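You operate a simulated robot arm through the tools that you are given. There is no shell and no other tool.

The job below is to be done with a simulated two-armed robot. You get a single attempt, and the scene is never put back.

Task
Clamp the link with the black grip in the vice and dress it bright.
Fine: use the grey pad and put it back; leave the link clamped.
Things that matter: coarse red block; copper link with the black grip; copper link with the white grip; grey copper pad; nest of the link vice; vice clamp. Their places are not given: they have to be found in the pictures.

It is judged by the outcome, as a careful person would: the job done as asked, and still so three seconds after it is handed in. It fails if anything else is knocked over, pushed out of place, dropped, spilled or broken.

Robot
Two 6-joint arms with two-finger parallel grippers on one trunk that stands fixed in place. Base frame: the origin is at the foot of the trunk, x ahead of it, y to its left, z up. Units: mm, degrees, N and s.
The left shoulder is at [280, 185, 1230], the right one opposite. With the tool pointing down near the work surface each hand reaches from about 540 to 920 mm from the base axis, measured 20 degrees to its own side. Payload 1.57 kg a hand.
The TCP of each hand is the grasp point between the finger pads, 30 mm short of the fingertips. In the tool frame z runs along the fingers and y along their closing line. Largest opening 80 mm; finger width 17, thickness 12; the body of the gripper, 40 by 82 mm, starts 80 mm behind the TCP.
Orientation is told as [roll, pitch, yaw] about the base's x, y, z axes, in that order, counted from this pose: with the fingers straight down and closing along the base's y, the tool's x points along the base's -x, its y along +y and its z along -z.

Tools
- The arms move only by the tool arm_command. It takes "left_plan", "right_plan" or both (then of equal length, played together; a hand with none holds still); each is one flat list of numbers, 7 for each row, row after row: the shift along the base's x, y, z in units of 400 mm (1.0 is 400 mm), then the turn, a rotation vector about the base's x, y, z in units of 180 degrees (1.0 is 180 degrees), then the finger opening in mm, from 0 to 80. In form: [x, y, z, wx, wy, wz, grip, x, y, z, wx, wy, wz, grip, ...]. A call has 1 to 20 rows; each row is the pose to reach, as a shift and turn from the pose commanded when the call began. A call with a number of a shift or a turn outside -1 to 1 is refused whole. A row lasts 0.2 s, in which the tool goes at most 50 mm and 8.6 degrees; a call with a longer step from one row to the next is refused whole, and so is a gripper value outside its range. A pose out of reach is approached as far as the arm can. The call stops where the force on the tool passes 70 N (or 10 N more than at its start, if that is more) or the arm is blocked; 0.2 s more then pass. Each finger travels about 153 mm/s and halts on what it meets, pressing with about 42 N; the grip force reading is that of the motor and also rises with nothing between the fingers. The clock runs only during rows and for 0.2 s after the last one: add rows that repeat a pose to give the fingers time. It gives the time, the measured TCP pose, the force on the tool (base axes), the opening and the grip force at its end, in the units of the frame above (readings bear some noise), with the torque about the TCP (base axes, N m) and any sound that the robot's microphone picked up.
- Cameras (640 x 400 px; columns grow to the right, rows downward): "scene" is now at [237.1, 4.3, 1666.5]; the picture's right is [0.05, -1.00, 0.00], its down [-0.76, -0.04, -0.65] and it looks along [0.65, 0.03, -0.76] (base axes); focal length 341 px, centre (320, 200). "left" rides on the left gripper at [72, 7, -122] in its tool frame; the picture's right is [-0.09, 1.00, 0.00], its down [-0.84, -0.08, -0.54] and it looks along [-0.54, -0.05, 0.84] (tool axes); focal length 238 px, centre (320, 200). "right" rides on the right gripper at [72, -7, -122] in its tool frame; the picture's right is [0.09, 1.00, 0.00], its down [-0.84, 0.08, -0.54] and it looks along [-0.54, 0.05, 0.84] (tool axes); focal length 238 px, centre (320, 200).
- grab_frame(camera): a new picture of that camera. No time passes.
- raise_lower(by): slides the trunk up (or, below 0, down) by that many mm; the arms and the scene camera ride with it, the base frame stays. It gives what a move gives, with no picture.
- pan_tilt(pan, tilt): turns the head with the scene camera to pan (to the left, within 86 degrees either way) and tilt (down, from -29 to 69), counted from straight ahead of the robot. It gives what a move gives.
- measure_at(camera, pixels): for up to 12 pixels [column, row] of the newest picture of that camera ("zoom" is the newest enlarged one), the place [x, y, z] in the base frame of the surface seen there, good to about 3 mm. No time passes.
- zoom(camera, box): a new picture of the part [left, top, right, bottom] of that camera's present view, enlarged. No time passes.
- close_job(): hands the job in; it is judged then, once.

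Leave the grippers open and the arms clear of the work at the hand-in unless told otherwise.

The tools are called after "Emit:" as name(argument=value, ...) on one line, values as JSON. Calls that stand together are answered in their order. arm_command: Moves the arms, as the interface text tells. Its arguments: {"type":"object","properties":{"left_plan":{"type":"array"},"right_plan":{"type":"array"}},"required":[]} The other tools are called the same way: raise_lower (by) moves the trunk up or down; pan_tilt (pan, tilt) turns the head that bears the scene camera; grab_frame (camera) takes a picture; measure_at (camera, pixels) gives the place of the surface under pixels of a picture; zoom (camera, box) takes an enlarged picture of a part of a camera's view; close_job () hands the job in.

At the start:

```text
time_s: 0.0
left_tool_pos: [574.5, 215.6, 1269.9]
left_tcp_rot: [0.0, 0.0, 0.1]
left_wrist_force: [0.4, 0.6, 0.7]
left_torque: [-0.02, 0.02, 0.01]
left_opening: 80.0
left_grasp_force: 0.1
right_tool_pos: [545.0, -281.0, 1315.0]
right_tcp_rot: [0.0, 0.0, -0.1]
right_wrist_force: [-0.7, -0.1, 0.1]
right_torque: [0.0, 0.0, -0.04]
right_opening: 80.0
right_grasp_force: 0.0
trunk travel left (down, up): [-925.0, 65.0]
head pan, tilt (commanded): [2.8, 49.7]
```

scene: 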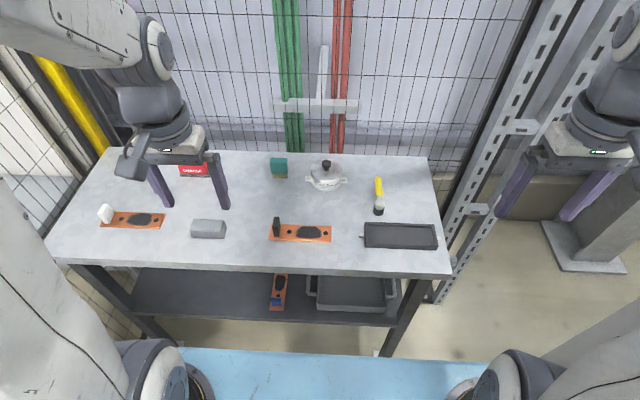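
right: 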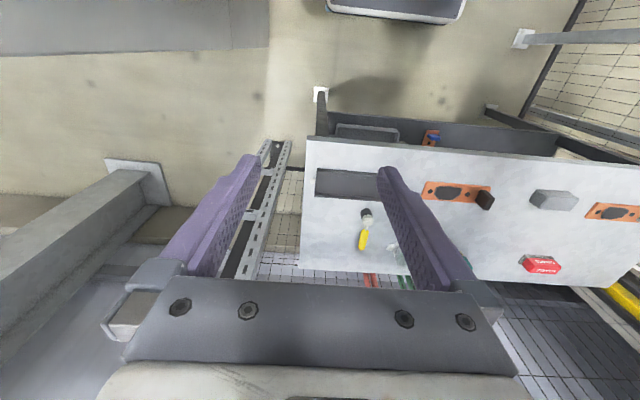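
left: 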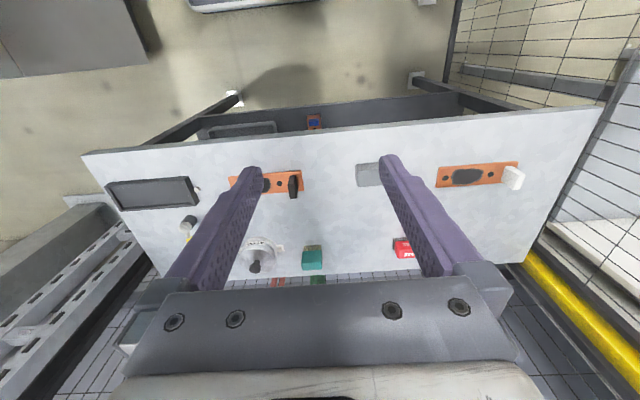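

I see a bench with two copper links on top (white grip at about (130,220), black grip at about (300,232)), a grey block at (208,228), a teal block at (279,168), a red object at (195,170), a round device at (326,176), a yellow tool at (379,195), a dark tray at (400,235). On the shelf below is another link with a blue grip. I'll enlarge these areas to identify them.

Emit:
zoom(camera="scene", box=[230, 140, 450, 277])

Emit:
zoom(camera="scene", box=[60, 140, 280, 277])

Emit:
zoom(camera="scene", box=[230, 250, 430, 375])

```text
2.91 times, centred on (340, 208) of scene
```

zoom: 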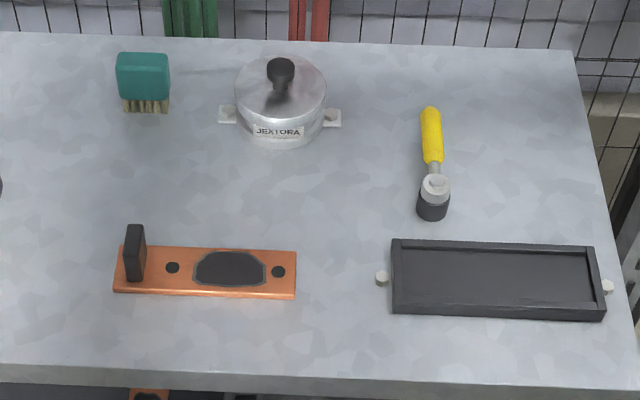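

```text
2.91 times, centred on (170, 208) of scene
```

zoom: 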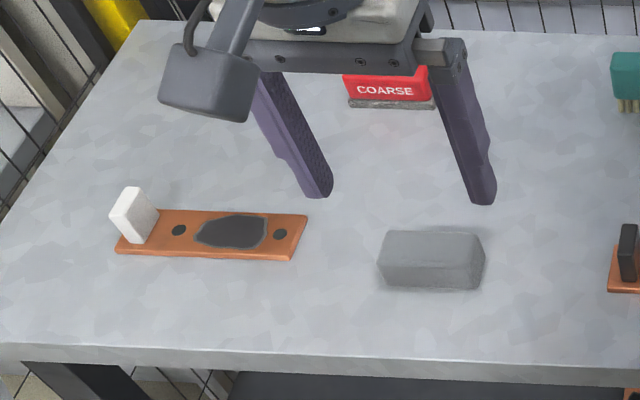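

```text
3.20 times, centred on (330, 312) of scene
```

zoom: 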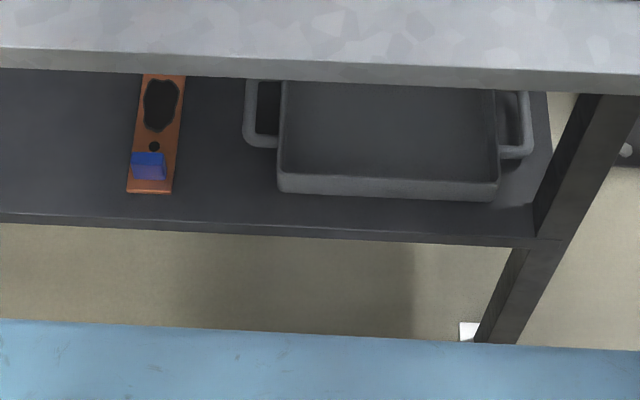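

The dark tray with two white studs (400,235) looks like the vice nest and the yellow-handled thing next to it the clamp; grey block is the pad. I'll measure key points in the scene picture: nest corners, clamp, link ends, grip, pad.

Emit:
zoom(camera="scene", box=[350, 165, 450, 255])

Emit:
zoom(camera="right", box=[300, 120, 480, 270])

Emit:
zoom(camera="left", box=[90, 150, 250, 260])

Emit:
measure_at(camera="scene", pixels=[[400, 234], [366, 224], [435, 226], [438, 247], [366, 247], [379, 183], [379, 198], [378, 211], [400, 260], [420, 170]])

Emit:
measure_at(camera="scene", pixels=[[277, 219], [276, 230], [272, 238], [330, 239], [330, 228], [309, 232], [290, 231], [208, 222], [192, 237], [223, 237], [300, 255]])

```text
4.44 times, centred on (400, 210) of scene
```

zoom: 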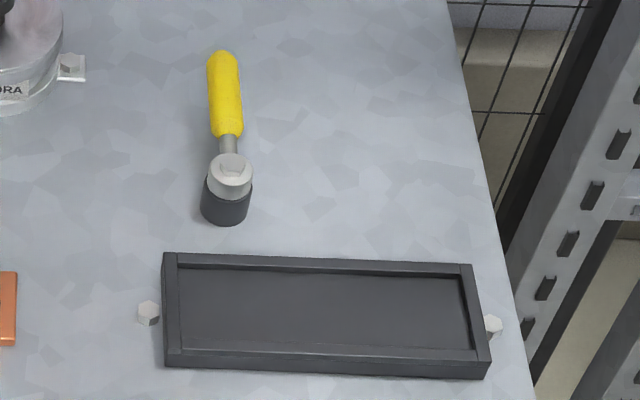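

```text
2.67 times, centred on (390, 195) of right
```

zoom: 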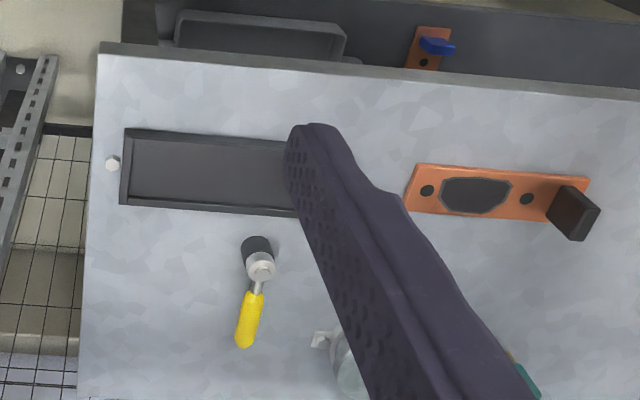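

```text
3.64 times, centred on (170, 205) of left
```

zoom: 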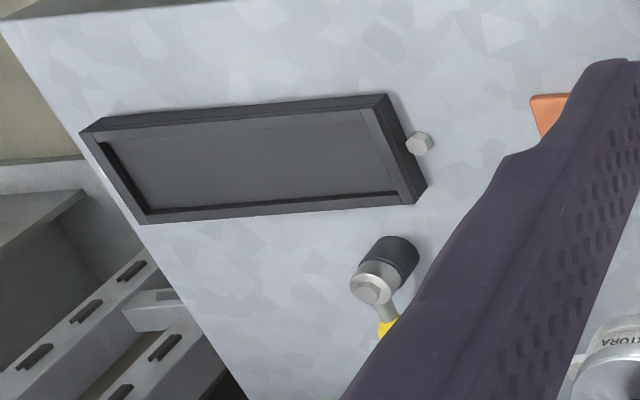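

```text
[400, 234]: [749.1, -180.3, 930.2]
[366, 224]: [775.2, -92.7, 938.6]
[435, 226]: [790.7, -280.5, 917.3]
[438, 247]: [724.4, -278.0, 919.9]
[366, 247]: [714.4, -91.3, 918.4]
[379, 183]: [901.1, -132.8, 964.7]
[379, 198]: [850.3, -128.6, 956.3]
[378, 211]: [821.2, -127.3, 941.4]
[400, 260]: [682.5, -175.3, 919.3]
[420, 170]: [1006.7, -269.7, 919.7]
```

```text
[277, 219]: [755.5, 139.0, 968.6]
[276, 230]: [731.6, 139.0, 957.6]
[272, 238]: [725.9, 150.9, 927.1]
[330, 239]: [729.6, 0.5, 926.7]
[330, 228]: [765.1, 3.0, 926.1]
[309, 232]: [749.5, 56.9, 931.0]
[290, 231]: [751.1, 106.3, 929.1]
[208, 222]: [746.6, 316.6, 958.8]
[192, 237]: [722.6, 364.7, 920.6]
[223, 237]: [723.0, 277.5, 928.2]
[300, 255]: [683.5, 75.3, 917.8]
```

The table top is at z≈918. Nest tray: x≈714–785, y≈-92…-280. Clamp hub near (825,-127), with handle towards +x. Link's black grip near (740,139), z to ≈968. Pad around (740,320), z to ≈959. I'll bring both hands closer (open, well above everything) to look with the wrist cameras.

Emit:
arm_command(right_plan=[0.04875, 0.04, -0.0896, 0, 0, 0, 80, 0.0975, 0.08, -0.1792, 0, 0, 0, 80, 0.14625, 0.12, -0.26875, 0, 0, 0, 80, 0.195, 0.16, -0.3583, 0, 0, 0, 80, 0.24375, 0.2, -0.4479, 0, 0, 0, 80, 0.2925, 0.24, -0.5375, 0, 0, 0, 80], left_plan=[0.0273, -0.0273, -0.0625, 0, 0, 0, 80, 0.0546, -0.0547, -0.125, 0, 0, 0, 80, 0.0819, -0.082, -0.1875, 0, 0, 0, 80, 0.1092, -0.1093, -0.25, 0, 0, 0, 80, 0.1365, -0.1367, -0.3125, 0, 0, 0, 80, 0.16375, -0.164, -0.375, 0, 0, 0, 80])

Emit:
grab_frame(camera="right")

Emit:
grab_frame(camera="left")

Emit:
grab_frame(camera="scene")

```text
time_s: 1.4
left_tool_pos: [640.6, 149.0, 1121.9]
left_tcp_rot: [-0.1, 0.0, 0.0]
left_wrist_force: [-0.4, -0.1, 0.1]
left_torque: [-0.03, 0.01, 0.03]
left_opening: 79.9
left_grasp_force: 0.1
right_tool_pos: [664.2, -183.7, 1100.0]
right_tcp_rot: [0.0, 0.0, -0.2]
right_wrist_force: [-0.5, 0.2, 1.1]
right_torque: [-0.03, 0.0, -0.02]
right_opening: 79.7
right_grasp_force: 0.1
trunk travel left (down, up): [-925.0, 65.0]
head pan, tilt (commanded): [2.8, 49.7]
```

```text
taken
```

right: 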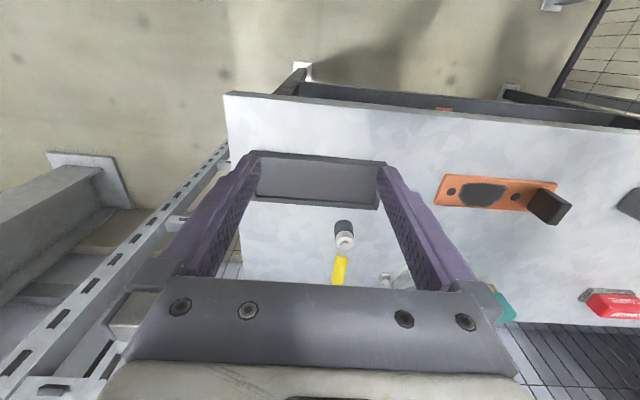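

```text
taken
```

left: 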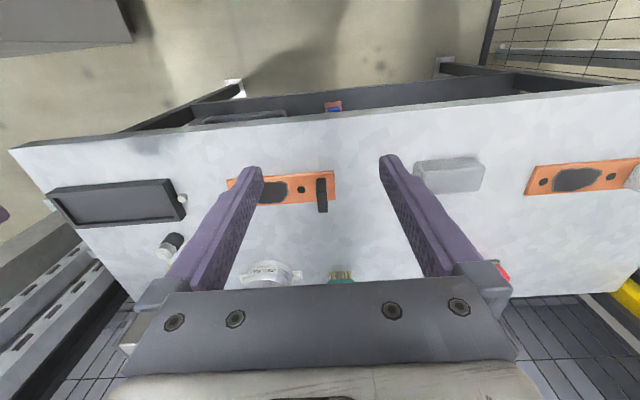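

```text
taken
```

scene: 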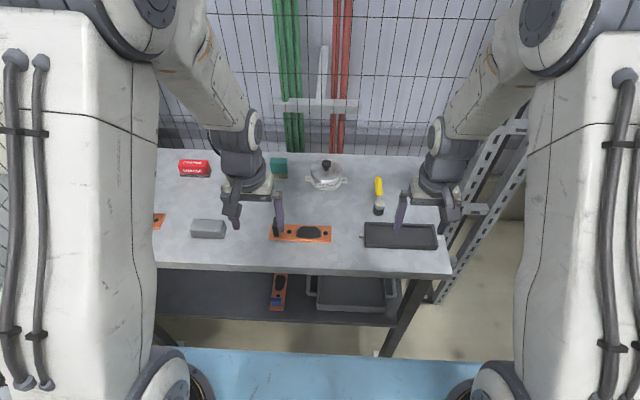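

The right wrist camera now sees nest (315,180) and clamp (343,240). I'll enlarge those, and the link and pad in the left camera, and measure them.

Emit:
zoom(camera="right", box=[240, 145, 400, 290])

Emit:
measure_at(camera="zoom", pixels=[[100, 80], [300, 100], [500, 120], [70, 200], [560, 270], [410, 315], [420, 390], [415, 450], [400, 500], [395, 545], [330, 350], [300, 230]])

Emit:
zoom(camera="left", box=[220, 140, 500, 240])

Emit:
zoom(camera="left", box=[40, 160, 220, 280])

```text
2.76 times, centred on (320, 218) of right
```

zoom: 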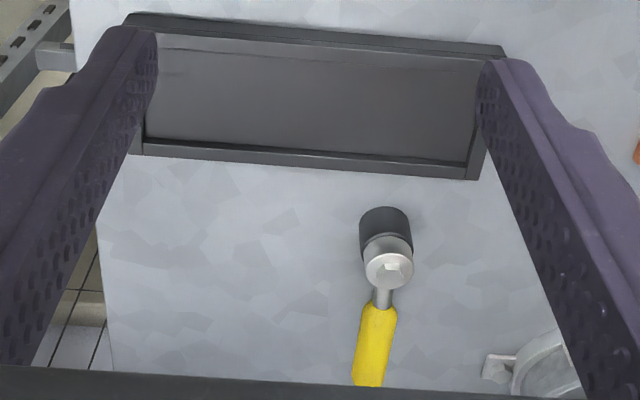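

```text
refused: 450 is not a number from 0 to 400
```

```text
2.29 times, centred on (360, 190) of left
```

zoom: 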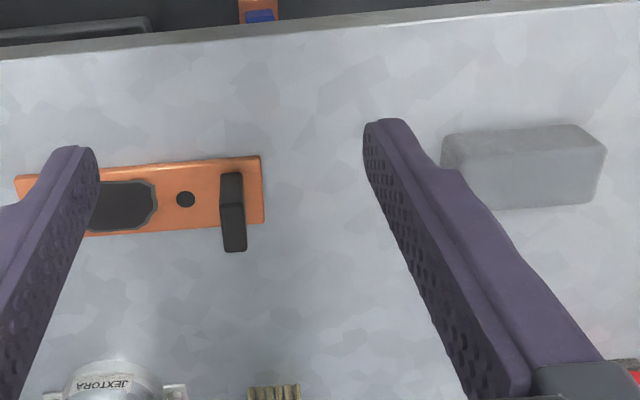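

```text
3.33 times, centred on (130, 220) of left
```

zoom: 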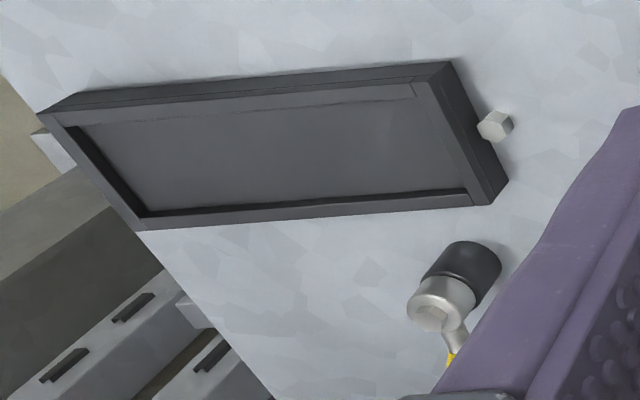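

I'll redo the enlarged right view and measure nest walls, floor and clamp parts within its bounds.

Emit:
zoom(camera="right", box=[250, 145, 390, 232])

Emit:
zoom(camera="right", box=[300, 205, 400, 290])

Emit:
measure_at(camera="right", pixels=[[320, 160], [320, 163], [320, 170], [320, 185], [320, 198], [320, 203], [320, 206], [372, 165], [372, 185], [372, 205], [280, 160], [280, 180]])

Emit:
measure_at(camera="right", pixels=[[344, 225], [344, 238], [344, 242], [343, 246], [341, 252], [340, 260], [339, 270], [338, 280], [334, 243], [354, 243]])

```text
4.57 times, centred on (320, 188) of right
```

zoom: 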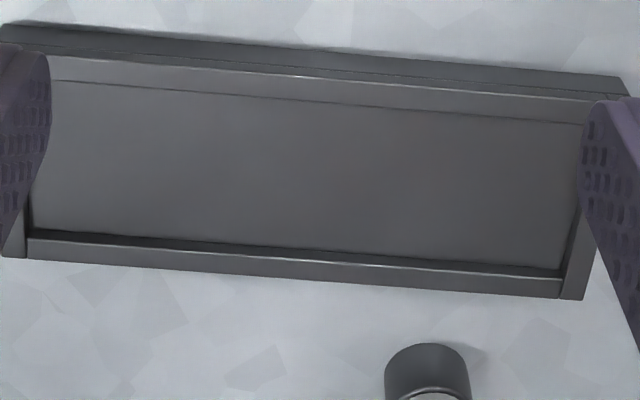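

```text
4.71 times, centred on (350, 248) of right
```

zoom: 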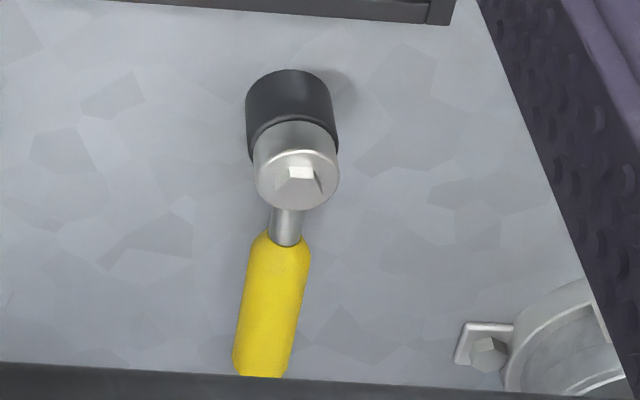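

```text
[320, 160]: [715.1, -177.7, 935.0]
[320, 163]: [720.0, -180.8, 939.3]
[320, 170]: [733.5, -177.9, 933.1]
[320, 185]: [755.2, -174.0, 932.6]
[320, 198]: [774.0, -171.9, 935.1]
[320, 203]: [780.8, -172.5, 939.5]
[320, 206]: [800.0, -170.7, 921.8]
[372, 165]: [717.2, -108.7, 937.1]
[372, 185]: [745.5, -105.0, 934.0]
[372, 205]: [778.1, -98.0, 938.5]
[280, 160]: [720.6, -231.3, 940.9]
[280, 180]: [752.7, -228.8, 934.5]
```

```text
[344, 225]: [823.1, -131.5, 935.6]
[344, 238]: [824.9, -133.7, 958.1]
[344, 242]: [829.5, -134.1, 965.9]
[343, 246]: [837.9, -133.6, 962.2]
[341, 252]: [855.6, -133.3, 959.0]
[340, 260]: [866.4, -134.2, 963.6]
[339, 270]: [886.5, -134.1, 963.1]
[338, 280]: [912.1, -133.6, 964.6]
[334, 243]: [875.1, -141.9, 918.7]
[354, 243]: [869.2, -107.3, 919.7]
```

Nest floor is at z≈933, rim ≈939.5, and the nest is turned about +3.7° about z. The clamp looks like a lever lying horizontally at z≈964 about a vertical pivot near (825,-133). Now I'll enlarge and measure link, grip, pad and pot more carefully.

Emit:
zoom(camera="left", box=[225, 160, 345, 235])

Emit:
measure_at(camera="zoom", pixels=[[560, 65], [570, 215], [490, 120], [495, 110], [495, 180], [505, 240], [505, 270], [540, 130], [430, 110], [430, 220], [250, 240], [250, 130]])

Emit:
zoom(camera="left", box=[380, 140, 500, 215])

Emit:
measure_at(camera="scene", pixels=[[347, 182], [309, 185], [326, 184], [326, 165], [340, 176], [279, 178], [279, 162], [195, 175], [194, 165]])

Emit:
zoom(camera="scene", box=[255, 205, 345, 255])

```text
5.33 times, centred on (285, 198) of left
```

zoom: 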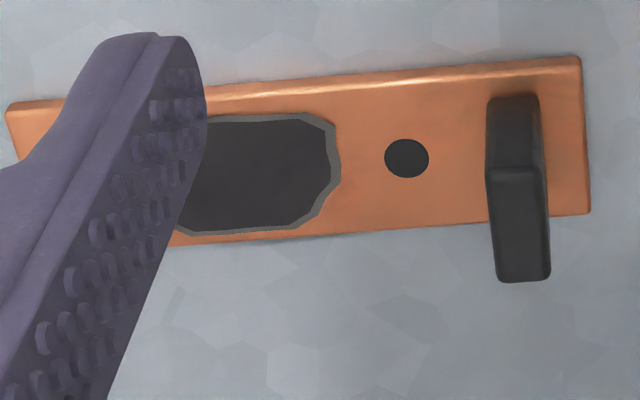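

```text
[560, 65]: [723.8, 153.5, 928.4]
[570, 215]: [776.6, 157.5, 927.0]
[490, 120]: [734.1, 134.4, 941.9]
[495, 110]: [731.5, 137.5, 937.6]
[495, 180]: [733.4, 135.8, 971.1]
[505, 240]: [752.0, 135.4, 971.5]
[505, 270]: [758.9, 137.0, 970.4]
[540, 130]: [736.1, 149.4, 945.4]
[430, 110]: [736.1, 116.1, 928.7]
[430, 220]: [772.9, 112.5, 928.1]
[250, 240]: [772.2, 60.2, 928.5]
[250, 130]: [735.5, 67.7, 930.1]
```

```text
5.33 times, centred on (440, 178) of left
```

zoom: 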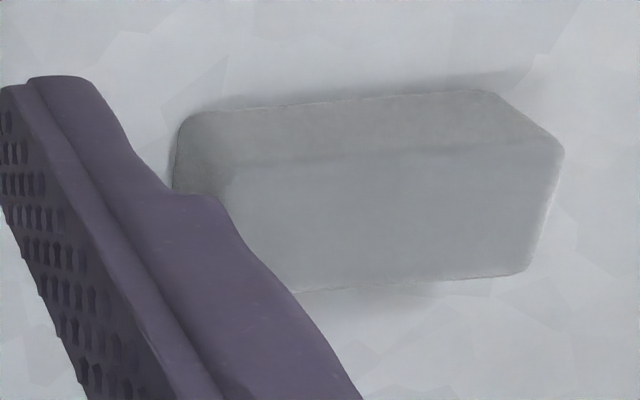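

```text
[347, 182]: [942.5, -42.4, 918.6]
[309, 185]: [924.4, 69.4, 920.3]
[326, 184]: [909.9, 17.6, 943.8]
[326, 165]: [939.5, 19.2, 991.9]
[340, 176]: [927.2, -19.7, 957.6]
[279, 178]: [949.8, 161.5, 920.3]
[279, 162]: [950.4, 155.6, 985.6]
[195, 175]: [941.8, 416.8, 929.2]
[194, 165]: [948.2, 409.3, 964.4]
```

```text
7.11 times, centred on (300, 230) of scene
```

zoom: 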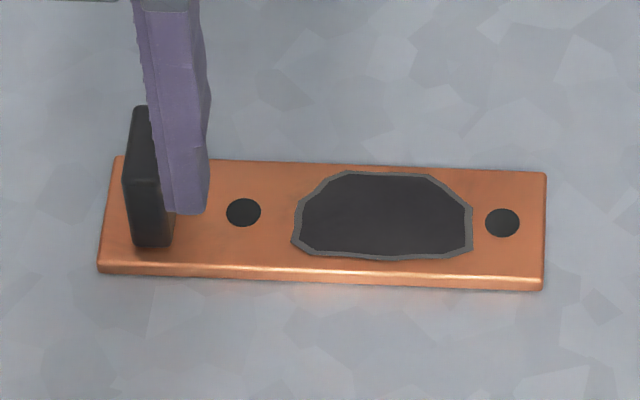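

The link is ~50 mm wide, so the fit in the nest (~52 mm inside) is close; I need accurate poses. I'll put the left hand to look squarely at the link (TCP ≈ (665,80,1060)) and the right hand at the nest (TCP ≈ (665,-200,1060)).

Emit:
arm_command(left_plan=[0.0305, -0.0863, -0.0774, 0, 0, 0, 80, 0.061, -0.1725, -0.1548, 0, 0, 0, 80], right_plan=[0.001, -0.02, -0.05, 0, 0, 0, 80, 0.002, -0.04, -0.1, 0, 0, 0, 80])

Emit:
grab_frame(camera="left")

Emit:
grab_frame(camera="right")

```text
time_s: 2.0
left_tool_pos: [667.0, 80.3, 1057.8]
left_tcp_rot: [-0.1, 0.1, 0.0]
left_wrist_force: [0.3, -0.3, -0.4]
left_torque: [-0.05, -0.01, 0.0]
left_opening: 80.1
left_grasp_force: 0.1
right_tool_pos: [664.4, -199.6, 1059.3]
right_tcp_rot: [-0.1, 0.1, 0.0]
right_wrist_force: [-0.5, 0.4, -0.3]
right_torque: [0.02, -0.01, -0.02]
right_opening: 80.2
right_grasp_force: 0.1
trunk travel left (down, up): [-925.0, 65.0]
head pan, tilt (commanded): [2.8, 49.7]
```

```text
taken
```

left: 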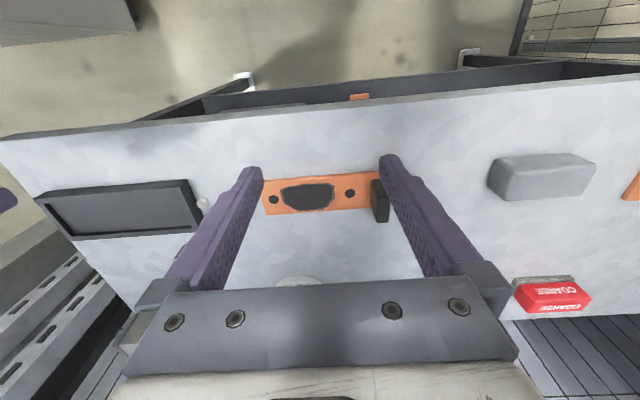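

```text
taken
```

right: 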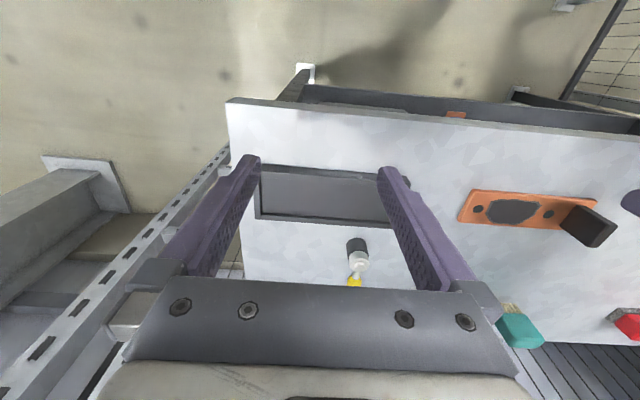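

Both are in view between the fingers. I'll enlarge each and measure edges of link and nest.

Emit:
zoom(camera="left", box=[250, 155, 402, 250])

Emit:
zoom(camera="right", box=[245, 150, 405, 250])

Emit:
zoom(camera="scene", box=[355, 210, 451, 270])

```text
4.21 times, centred on (326, 202) of left
```

zoom: 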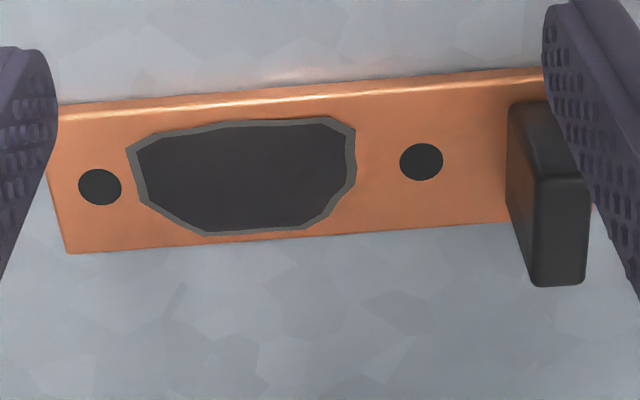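

```text
4.00 times, centred on (325, 200) of right
```

zoom: 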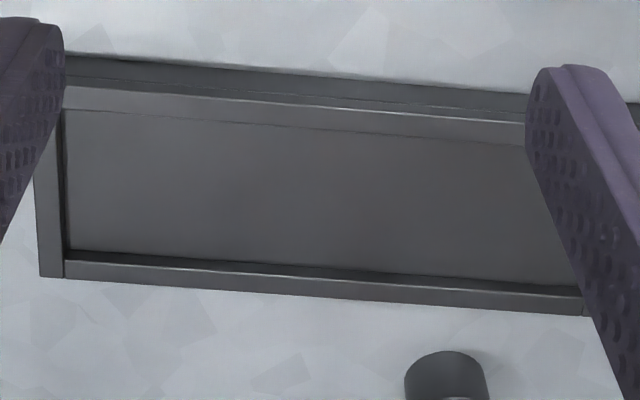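

```text
6.67 times, centred on (403, 240) of scene
```

zoom: 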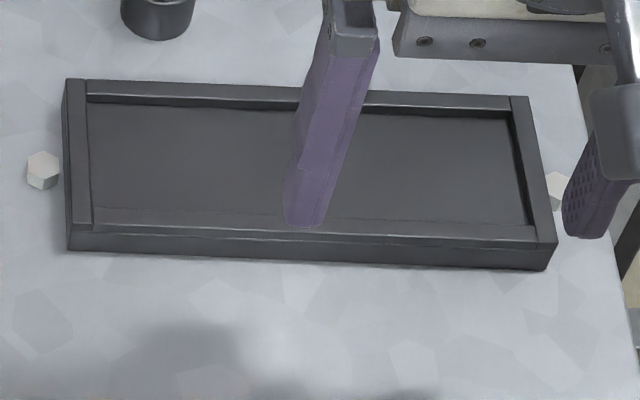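

I'll measure many points on the nest's rim edges in this enlarged scene picture.

Emit:
measure_at(camera="zoom", pixels=[[70, 85], [78, 90], [83, 92], [78, 150], [75, 215], [80, 215], [520, 103], [528, 150], [540, 200], [548, 236], [520, 130], [534, 180]])

Emit:
measure_at(camera="zoom", pixels=[[150, 84], [150, 90], [150, 93], [230, 92], [440, 100], [480, 102], [150, 222], [250, 227], [400, 232], [500, 236], [150, 232], [450, 242]])

Emit:
measure_at(camera="zoom", pixels=[[100, 110], [100, 150], [100, 195], [200, 150], [250, 180], [400, 150], [450, 180], [500, 150], [515, 200], [400, 215], [42, 170], [555, 185]])

```text
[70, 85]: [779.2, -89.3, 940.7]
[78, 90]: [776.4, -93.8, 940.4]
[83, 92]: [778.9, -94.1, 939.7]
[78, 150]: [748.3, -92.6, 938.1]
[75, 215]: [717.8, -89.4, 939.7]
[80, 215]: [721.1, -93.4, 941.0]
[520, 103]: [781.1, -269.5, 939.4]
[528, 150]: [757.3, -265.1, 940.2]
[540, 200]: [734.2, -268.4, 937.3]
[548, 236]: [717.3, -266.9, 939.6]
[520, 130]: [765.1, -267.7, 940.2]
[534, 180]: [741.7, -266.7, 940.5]
```

```text
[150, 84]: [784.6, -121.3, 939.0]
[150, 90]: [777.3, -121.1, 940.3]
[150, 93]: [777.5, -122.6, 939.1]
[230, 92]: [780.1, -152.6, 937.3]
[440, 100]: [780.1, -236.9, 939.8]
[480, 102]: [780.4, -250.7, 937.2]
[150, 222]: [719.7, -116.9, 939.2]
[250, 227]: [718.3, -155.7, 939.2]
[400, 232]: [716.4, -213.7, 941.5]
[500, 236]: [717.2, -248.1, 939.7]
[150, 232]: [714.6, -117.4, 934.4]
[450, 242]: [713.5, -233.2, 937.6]
```

```text
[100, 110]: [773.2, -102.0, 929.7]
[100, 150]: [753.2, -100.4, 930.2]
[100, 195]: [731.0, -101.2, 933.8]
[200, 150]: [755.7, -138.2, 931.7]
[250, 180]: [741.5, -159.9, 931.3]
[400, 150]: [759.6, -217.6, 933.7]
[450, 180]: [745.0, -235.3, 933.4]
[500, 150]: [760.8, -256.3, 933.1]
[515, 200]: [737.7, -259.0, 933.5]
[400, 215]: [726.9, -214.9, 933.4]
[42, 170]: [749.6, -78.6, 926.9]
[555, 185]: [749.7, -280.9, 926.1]
```

The nest is square to the base axes, centre ≈ (749.7,-179.8) by its two bolts, inside about y -97…-261. Now re-enlarge the left view and measure the link and its grip.

Emit:
zoom(camera="left", box=[250, 155, 402, 250])

Emit:
measure_at(camera="zoom", pixels=[[62, 125], [66, 160], [72, 200], [76, 230], [76, 246], [150, 245], [250, 240], [350, 233], [450, 226], [500, 222], [100, 187], [422, 161]])

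Emit:
measure_at(camera="zoom", pixels=[[80, 110], [150, 107], [250, 100], [350, 94], [450, 87], [530, 80], [150, 118], [350, 104], [530, 92], [245, 180], [135, 150], [352, 150]])

Emit:
measure_at(camera="zoom", pixels=[[515, 110], [515, 150], [515, 190], [545, 190], [545, 220], [545, 250], [545, 278], [580, 190], [580, 230], [580, 275], [545, 160], [560, 230]])

```text
4.21 times, centred on (326, 202) of left
```

zoom: 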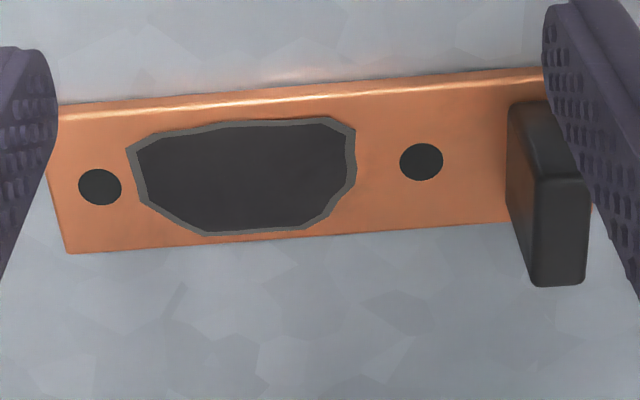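

```text
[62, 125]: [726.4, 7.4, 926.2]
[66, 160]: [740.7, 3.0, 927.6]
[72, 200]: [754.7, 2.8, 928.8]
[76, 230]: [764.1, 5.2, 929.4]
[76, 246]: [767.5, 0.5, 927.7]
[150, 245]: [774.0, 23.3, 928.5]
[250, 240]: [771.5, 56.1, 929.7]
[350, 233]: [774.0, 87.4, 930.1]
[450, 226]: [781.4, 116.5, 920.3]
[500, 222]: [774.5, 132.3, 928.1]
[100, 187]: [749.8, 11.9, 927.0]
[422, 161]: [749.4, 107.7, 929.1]
```

```text
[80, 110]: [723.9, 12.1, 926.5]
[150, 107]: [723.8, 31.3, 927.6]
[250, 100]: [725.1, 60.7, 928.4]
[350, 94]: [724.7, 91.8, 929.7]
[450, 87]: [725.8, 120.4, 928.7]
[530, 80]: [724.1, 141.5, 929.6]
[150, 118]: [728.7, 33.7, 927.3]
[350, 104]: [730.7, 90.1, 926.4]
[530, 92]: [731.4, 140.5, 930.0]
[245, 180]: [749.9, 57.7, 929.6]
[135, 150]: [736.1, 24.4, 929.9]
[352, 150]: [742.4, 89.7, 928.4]
```

```text
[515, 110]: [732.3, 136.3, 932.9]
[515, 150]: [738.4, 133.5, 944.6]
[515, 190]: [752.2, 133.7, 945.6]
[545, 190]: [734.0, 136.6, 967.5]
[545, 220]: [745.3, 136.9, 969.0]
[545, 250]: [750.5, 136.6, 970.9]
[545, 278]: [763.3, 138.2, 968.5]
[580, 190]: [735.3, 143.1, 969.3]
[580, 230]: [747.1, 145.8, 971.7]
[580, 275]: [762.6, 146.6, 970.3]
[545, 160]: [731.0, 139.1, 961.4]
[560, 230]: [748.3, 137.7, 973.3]
```

Link: x≈723.5–774.5, y≈-1…156, grip centre ≈ (747.5,141), top z≈970.5, plate top ≈928; link parallel to y. To know the clearance in the nest I'll scan pixel columns across the nest's near and far walls in enlarged right-hand pictures.

Emit:
zoom(camera="right", box=[300, 160, 340, 185])

Emit:
measure_at(camera="zoom", pixels=[[320, 90], [320, 105], [320, 120], [320, 135], [320, 150], [320, 165], [320, 180], [320, 195], [320, 210], [320, 225], [320, 240], [320, 260]])

Emit:
zoom(camera="right", box=[300, 205, 340, 230])

Emit:
measure_at(camera="zoom", pixels=[[320, 60], [320, 80], [320, 100], [320, 120], [320, 140], [320, 160], [320, 180], [320, 200], [320, 220], [320, 240], [320, 260], [320, 280]])

```text
16.00 times, centred on (320, 172) of right
```

zoom: 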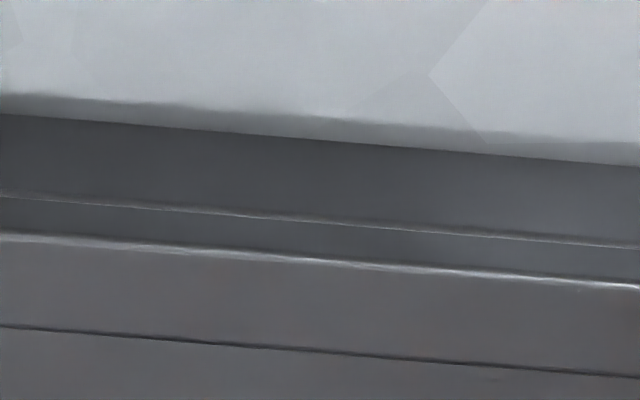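

```text
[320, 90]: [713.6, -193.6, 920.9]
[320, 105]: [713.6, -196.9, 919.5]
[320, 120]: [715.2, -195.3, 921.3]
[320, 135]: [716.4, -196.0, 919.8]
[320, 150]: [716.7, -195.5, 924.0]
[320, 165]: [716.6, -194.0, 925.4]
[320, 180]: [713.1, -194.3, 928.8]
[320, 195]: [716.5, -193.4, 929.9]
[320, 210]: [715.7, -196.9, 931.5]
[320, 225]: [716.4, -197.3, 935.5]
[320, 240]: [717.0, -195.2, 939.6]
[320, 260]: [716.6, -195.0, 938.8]
```

```text
16.00 times, centred on (320, 218) of right
```

zoom: 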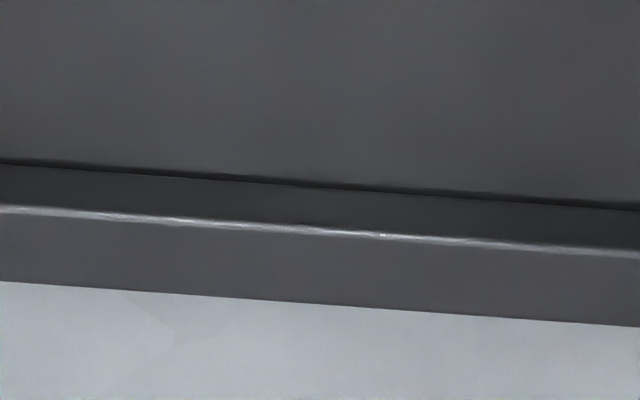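

```text
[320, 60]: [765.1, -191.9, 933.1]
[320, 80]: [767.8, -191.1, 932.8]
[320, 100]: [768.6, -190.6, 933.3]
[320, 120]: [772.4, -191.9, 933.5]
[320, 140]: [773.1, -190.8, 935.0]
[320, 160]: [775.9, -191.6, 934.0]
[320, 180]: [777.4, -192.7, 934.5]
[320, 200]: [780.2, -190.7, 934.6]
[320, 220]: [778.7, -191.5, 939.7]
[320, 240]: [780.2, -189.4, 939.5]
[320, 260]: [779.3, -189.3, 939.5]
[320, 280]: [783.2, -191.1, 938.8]
```

Inside width ≈ 722–777.5, so ±2 mm clearance in x. Now check the lengths: I'll look at link ends and nest ends in the scene camera at high enlargement.

Emit:
zoom(camera="scene", box=[260, 210, 340, 260])

Emit:
zoom(camera="scene", box=[355, 215, 387, 255])

Emit:
zoom(camera="scene", box=[415, 215, 447, 255])

```text
8.00 times, centred on (300, 235) of scene
```

zoom: 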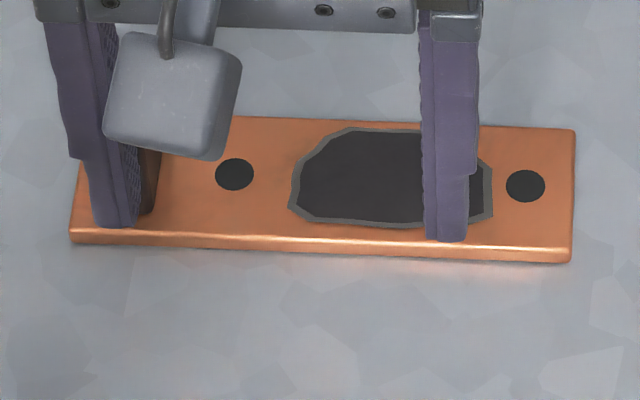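

```text
10.00 times, centred on (371, 235) of scene
```

zoom: 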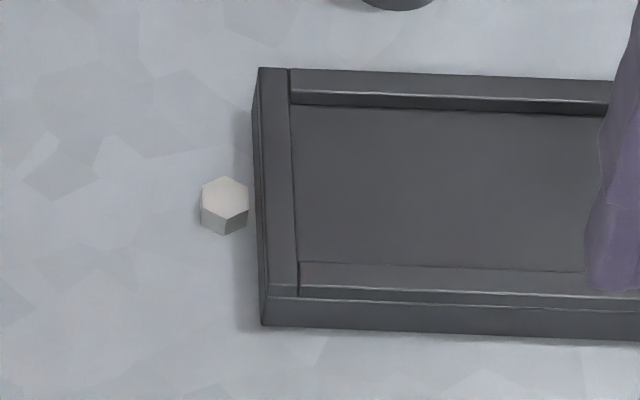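

```text
10.00 times, centred on (431, 235) of scene
```

zoom: 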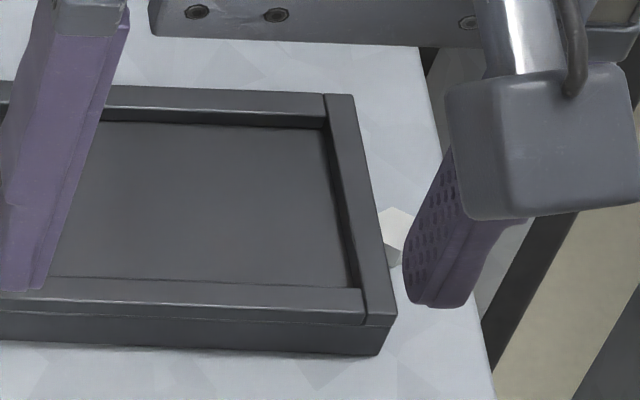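

Computed from the camera geometry: link spans y≈-1.5…161.4 (centre ≈79.8, x≈749.5); nest pocket y≈-262.6…-96.1, x≈722…777.5 (centre 749.8,-179.6), both unrotated. So the link has to be shifted about (0,-259.5,+14). Now I move the left hand above the grip at (747.5,141), fingers open to 50, and stop at z≈1012 for a check.

Emit:
arm_command(left_plan=[0.07, 0.05, 0.0, 0, 0, 0, 60, 0.14, 0.1, -0.03, 0, 0, 0, 50, 0.2078, 0.15, -0.09, 0, 0, 0, 50, 0.2078, 0.15, -0.115, 0, 0, 0, 50, 0.2078, 0.15, -0.115, 0, 0, 0, 50])

Emit:
grab_frame(camera="left")

Emit:
zoom(camera="scene", box=[250, 190, 346, 250])

```text
time_s: 3.2
left_tool_pos: [751.0, 139.7, 1013.4]
left_tcp_rot: [-0.1, 0.0, 0.0]
left_wrist_force: [-0.2, -0.1, 0.7]
left_torque: [0.01, -0.02, 0.04]
left_opening: 49.8
left_grasp_force: 0.0
right_tool_pos: [664.2, -199.5, 1060.0]
right_tcp_rot: [0.0, 0.0, 0.0]
right_wrist_force: [0.6, 0.1, -1.1]
right_torque: [0.01, 0.01, 0.01]
right_opening: 79.9
right_grasp_force: 0.0
trunk travel left (down, up): [-925.0, 65.0]
head pan, tilt (commanded): [2.8, 49.7]
```

```text
taken
```

left: 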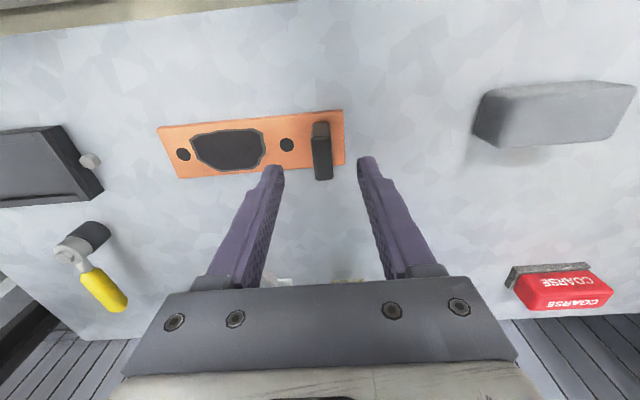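

```text
6.67 times, centred on (298, 220) of scene
```

zoom: 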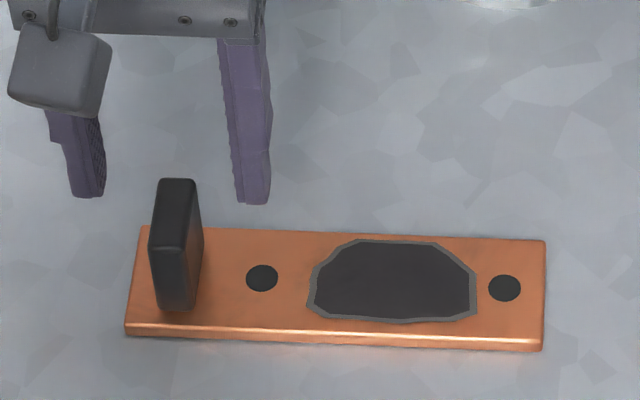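

The grip sits centred between the fingers (grip column ≈321, finger tips ≈275 and 365). Readings suggest the hand is ≈1 mm low in y, so I add that, go down to z≈965 (fingertips ≈7 mm above the plate) and close on the grip.

Emit:
arm_command(left_plan=[-0.003, 0.002, -0.06, 0, 0, 0, 50, -0.003, 0.002, -0.12, 0, 0, 0, 50, -0.003, 0.002, -0.12, 0, 0, 0, 30, -0.003, 0.002, -0.12, 0, 0, 0, 20])

Emit:
grab_frame(camera="left")

Emit:
zoom(camera="scene", box=[250, 190, 346, 250])

```text
time_s: 4.2
left_tool_pos: [748.7, 141.9, 965.3]
left_tcp_rot: [0.0, 0.1, 0.0]
left_wrist_force: [-0.4, 1.0, -0.3]
left_torque: [0.01, -0.02, -0.02]
left_opening: 20.0
left_grasp_force: 0.1
right_tool_pos: [664.2, -198.9, 1060.5]
right_tcp_rot: [-0.1, -0.1, 0.0]
right_wrist_force: [0.1, 0.3, -0.2]
right_torque: [-0.03, 0.01, -0.01]
right_opening: 80.1
right_grasp_force: 0.0
trunk travel left (down, up): [-925.0, 65.0]
head pan, tilt (commanded): [2.8, 49.7]
```

```text
taken
```

left: 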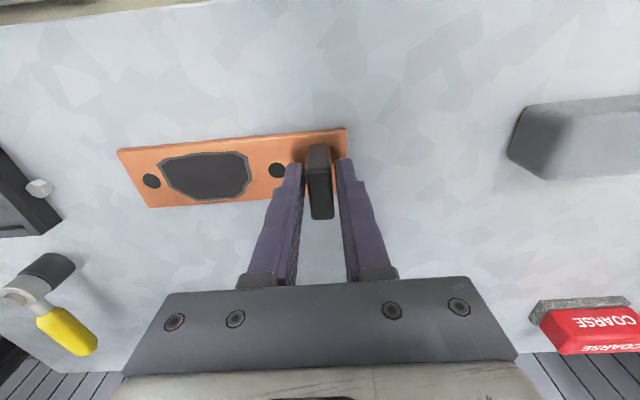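

```text
6.67 times, centred on (298, 220) of scene
```

zoom: 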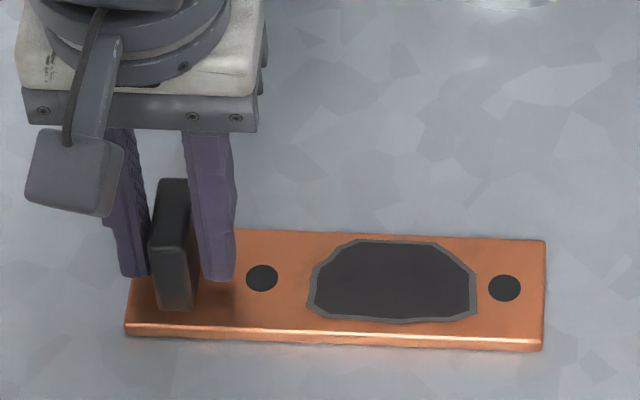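

Fingers straddle the grip with about 3 mm on either side and touch nothing. Now close on it and hold for a moment.

Emit:
arm_command(left_plan=[0, 0, 0, 0, 0, 0, 0, 0, 0, 0, 0, 0, 0, 0, 0, 0, 0, 0, 0, 0, 0])

```text
time_s: 5.0
left_tool_pos: [747.3, 140.7, 965.8]
left_tcp_rot: [-0.1, 0.1, 0.0]
left_wrist_force: [-0.2, 0.8, 0.7]
left_torque: [-0.01, -0.08, 0.04]
left_opening: 14.9
left_grasp_force: 31.1
right_tool_pos: [664.7, -198.7, 1058.6]
right_tcp_rot: [0.0, 0.1, 0.0]
right_wrist_force: [-0.5, -0.1, 0.8]
right_torque: [0.01, -0.02, 0.03]
right_opening: 79.9
right_grasp_force: 0.1
trunk travel left (down, up): [-925.0, 65.0]
head pan, tilt (commanded): [2.8, 49.7]
```

The grip is held (opening 14.9, 31 N). I lift the link 30 mm while the right hand withdraws from above the nest to the right and back.

Emit:
arm_command(left_plan=[0, 0, 0.02, 0, 0, 0, 0, 0, 0, 0.05, 0, 0, 0, 0, 0, 0, 0.075, 0, 0, 0, 0, 0, 0, 0.075, 0, 0, 0, 0], right_plan=[-0.06, -0.075, 0.04, 0, 0, 0, 80, -0.12, -0.15, 0.08, 0, 0, 0, 80, -0.18, -0.225, 0.12, 0, 0, 0, 80, -0.24, -0.3, 0.16, 0, 0, 0, 80])

Emit:
zoom(camera="scene", box=[250, 180, 362, 250])

Emit:
grab_frame(camera="left")

```text
time_s: 6.0
left_tool_pos: [747.1, 143.9, 995.8]
left_tcp_rot: [0.0, -0.1, 0.1]
left_wrist_force: [0.3, 0.3, -5.2]
left_torque: [0.28, 0.01, 0.01]
left_opening: 14.9
left_grasp_force: 30.8
right_tool_pos: [563.6, -320.4, 1124.2]
right_tcp_rot: [0.0, 0.1, 0.0]
right_wrist_force: [0.5, 0.8, 0.2]
right_torque: [0.0, 0.03, 0.0]
right_opening: 80.1
right_grasp_force: 0.0
trunk travel left (down, up): [-925.0, 65.0]
head pan, tilt (commanded): [2.8, 49.7]
```

```text
5.71 times, centred on (306, 215) of scene
```

zoom: 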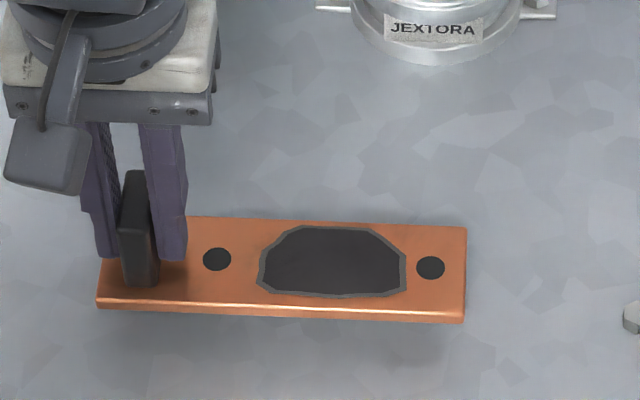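

```text
taken
```

left: 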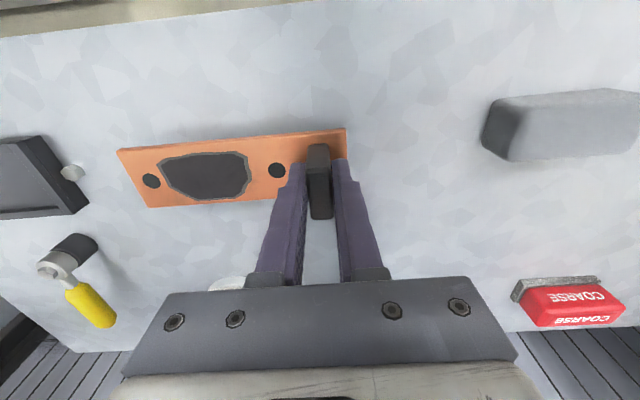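

The link hangs level (5 N, torque 0.28 N·m) and hasn't shifted in the fingers. I raise it 20 mm more and carry it 259.5 mm in -y to above the nest, keeping its orientation.

Emit:
arm_command(left_plan=[0, -0.02, 0.05, 0, 0, 0, 0, 0, -0.12, 0.05, 0, 0, 0, 0, 0, -0.22, 0.05, 0, 0, 0, 0, 0, -0.32, 0.05, 0, 0, 0, 0, 0, -0.42, 0.05, 0, 0, 0, 0, 0, -0.52, 0.05, 0, 0, 0, 0, 0, -0.6, 0.05, 0, 0, 0, 0, 0.001, -0.64875, 0.05, 0, 0, 0, 0, 0.001, -0.64875, 0.05, 0, 0, 0, 0])

Emit:
grab_frame(camera="left")

Emit:
zoom(camera="scene", box=[345, 195, 457, 265])

```text
time_s: 8.0
left_tool_pos: [747.2, -118.0, 1014.0]
left_tcp_rot: [0.0, 0.0, 0.0]
left_wrist_force: [0.9, -0.3, -5.5]
left_torque: [0.27, -0.01, -0.02]
left_opening: 15.0
left_grasp_force: 30.3
right_tool_pos: [563.8, -319.1, 1124.4]
right_tcp_rot: [0.0, 0.0, -0.1]
right_wrist_force: [0.1, 0.4, 0.3]
right_torque: [-0.01, 0.01, -0.02]
right_opening: 79.9
right_grasp_force: 0.1
trunk travel left (down, up): [-925.0, 65.0]
head pan, tilt (commanded): [2.8, 49.7]
```

```text
taken
```

left: 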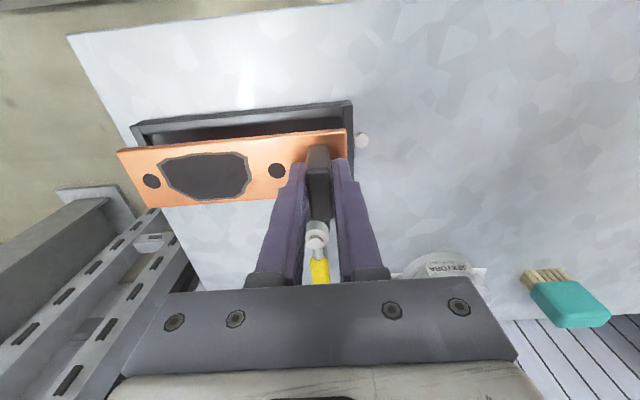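

```text
5.71 times, centred on (401, 230) of scene
```

zoom: 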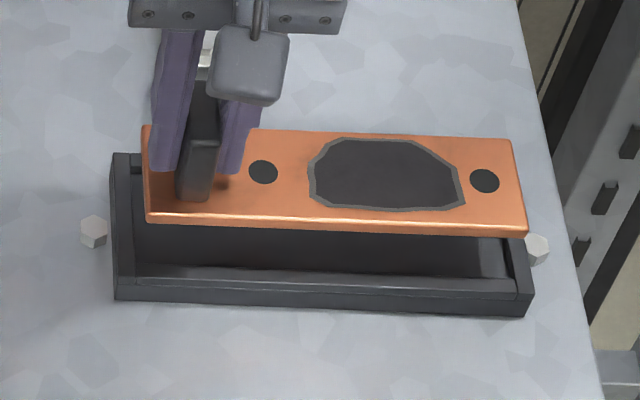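

The link hangs over the nest; my estimate from corners puts it perhaps 1–1.5 mm left of centre. I lower 22 mm (bottom ≈7 mm above the rim) and add -1 mm in y, then check edges closely.

Emit:
arm_command(left_plan=[0, -0.0025, -0.03, 0, 0, 0, 0, 0, -0.0025, -0.055, 0, 0, 0, 0, 0, -0.0025, -0.055, 0, 0, 0, 0])

Emit:
zoom(camera="scene", box=[355, 215, 387, 255])

Emit:
zoom(camera="scene", box=[415, 215, 447, 255])

Emit:
zoom(camera="left", box=[100, 90, 380, 220])

```text
time_s: 8.8
left_tool_pos: [745.6, -117.5, 991.9]
left_tcp_rot: [0.0, 0.1, 0.0]
left_wrist_force: [-0.3, 0.4, -5.9]
left_torque: [0.32, 0.04, 0.03]
left_opening: 14.5
left_grasp_force: 31.4
right_tool_pos: [564.3, -319.5, 1123.5]
right_tcp_rot: [0.0, -0.1, 0.0]
right_wrist_force: [0.3, 0.0, -0.6]
right_torque: [0.04, 0.0, 0.01]
right_opening: 80.0
right_grasp_force: 0.0
trunk travel left (down, up): [-925.0, 65.0]
head pan, tilt (commanded): [2.8, 49.7]
```

```text
10.00 times, centred on (371, 235) of scene
```

zoom: 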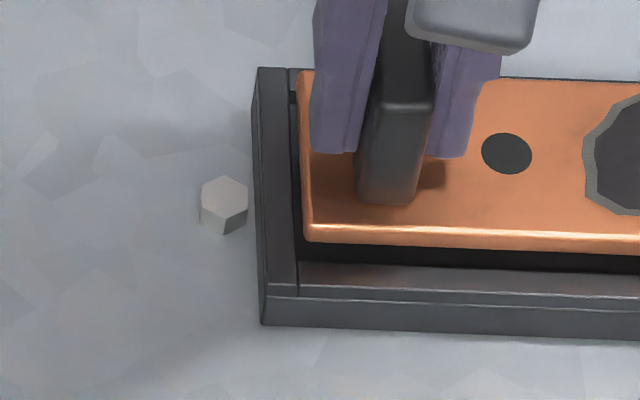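

```text
10.00 times, centred on (431, 235) of scene
```

zoom: 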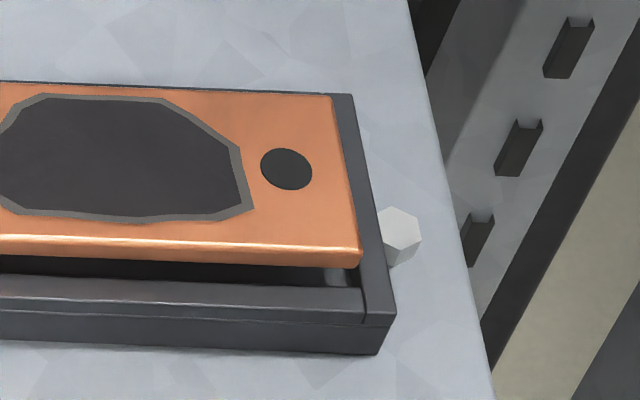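

```text
2.29 times, centred on (240, 155) of left
```

zoom: 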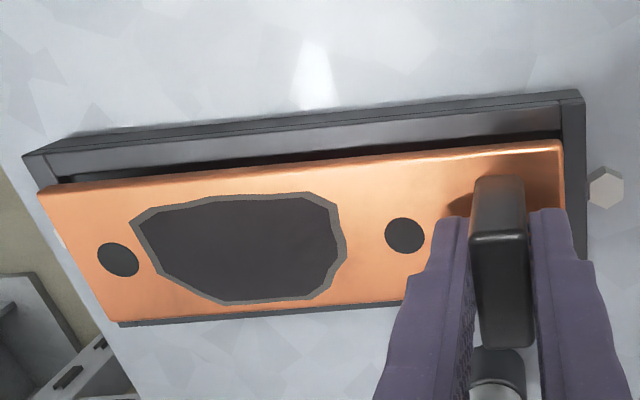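

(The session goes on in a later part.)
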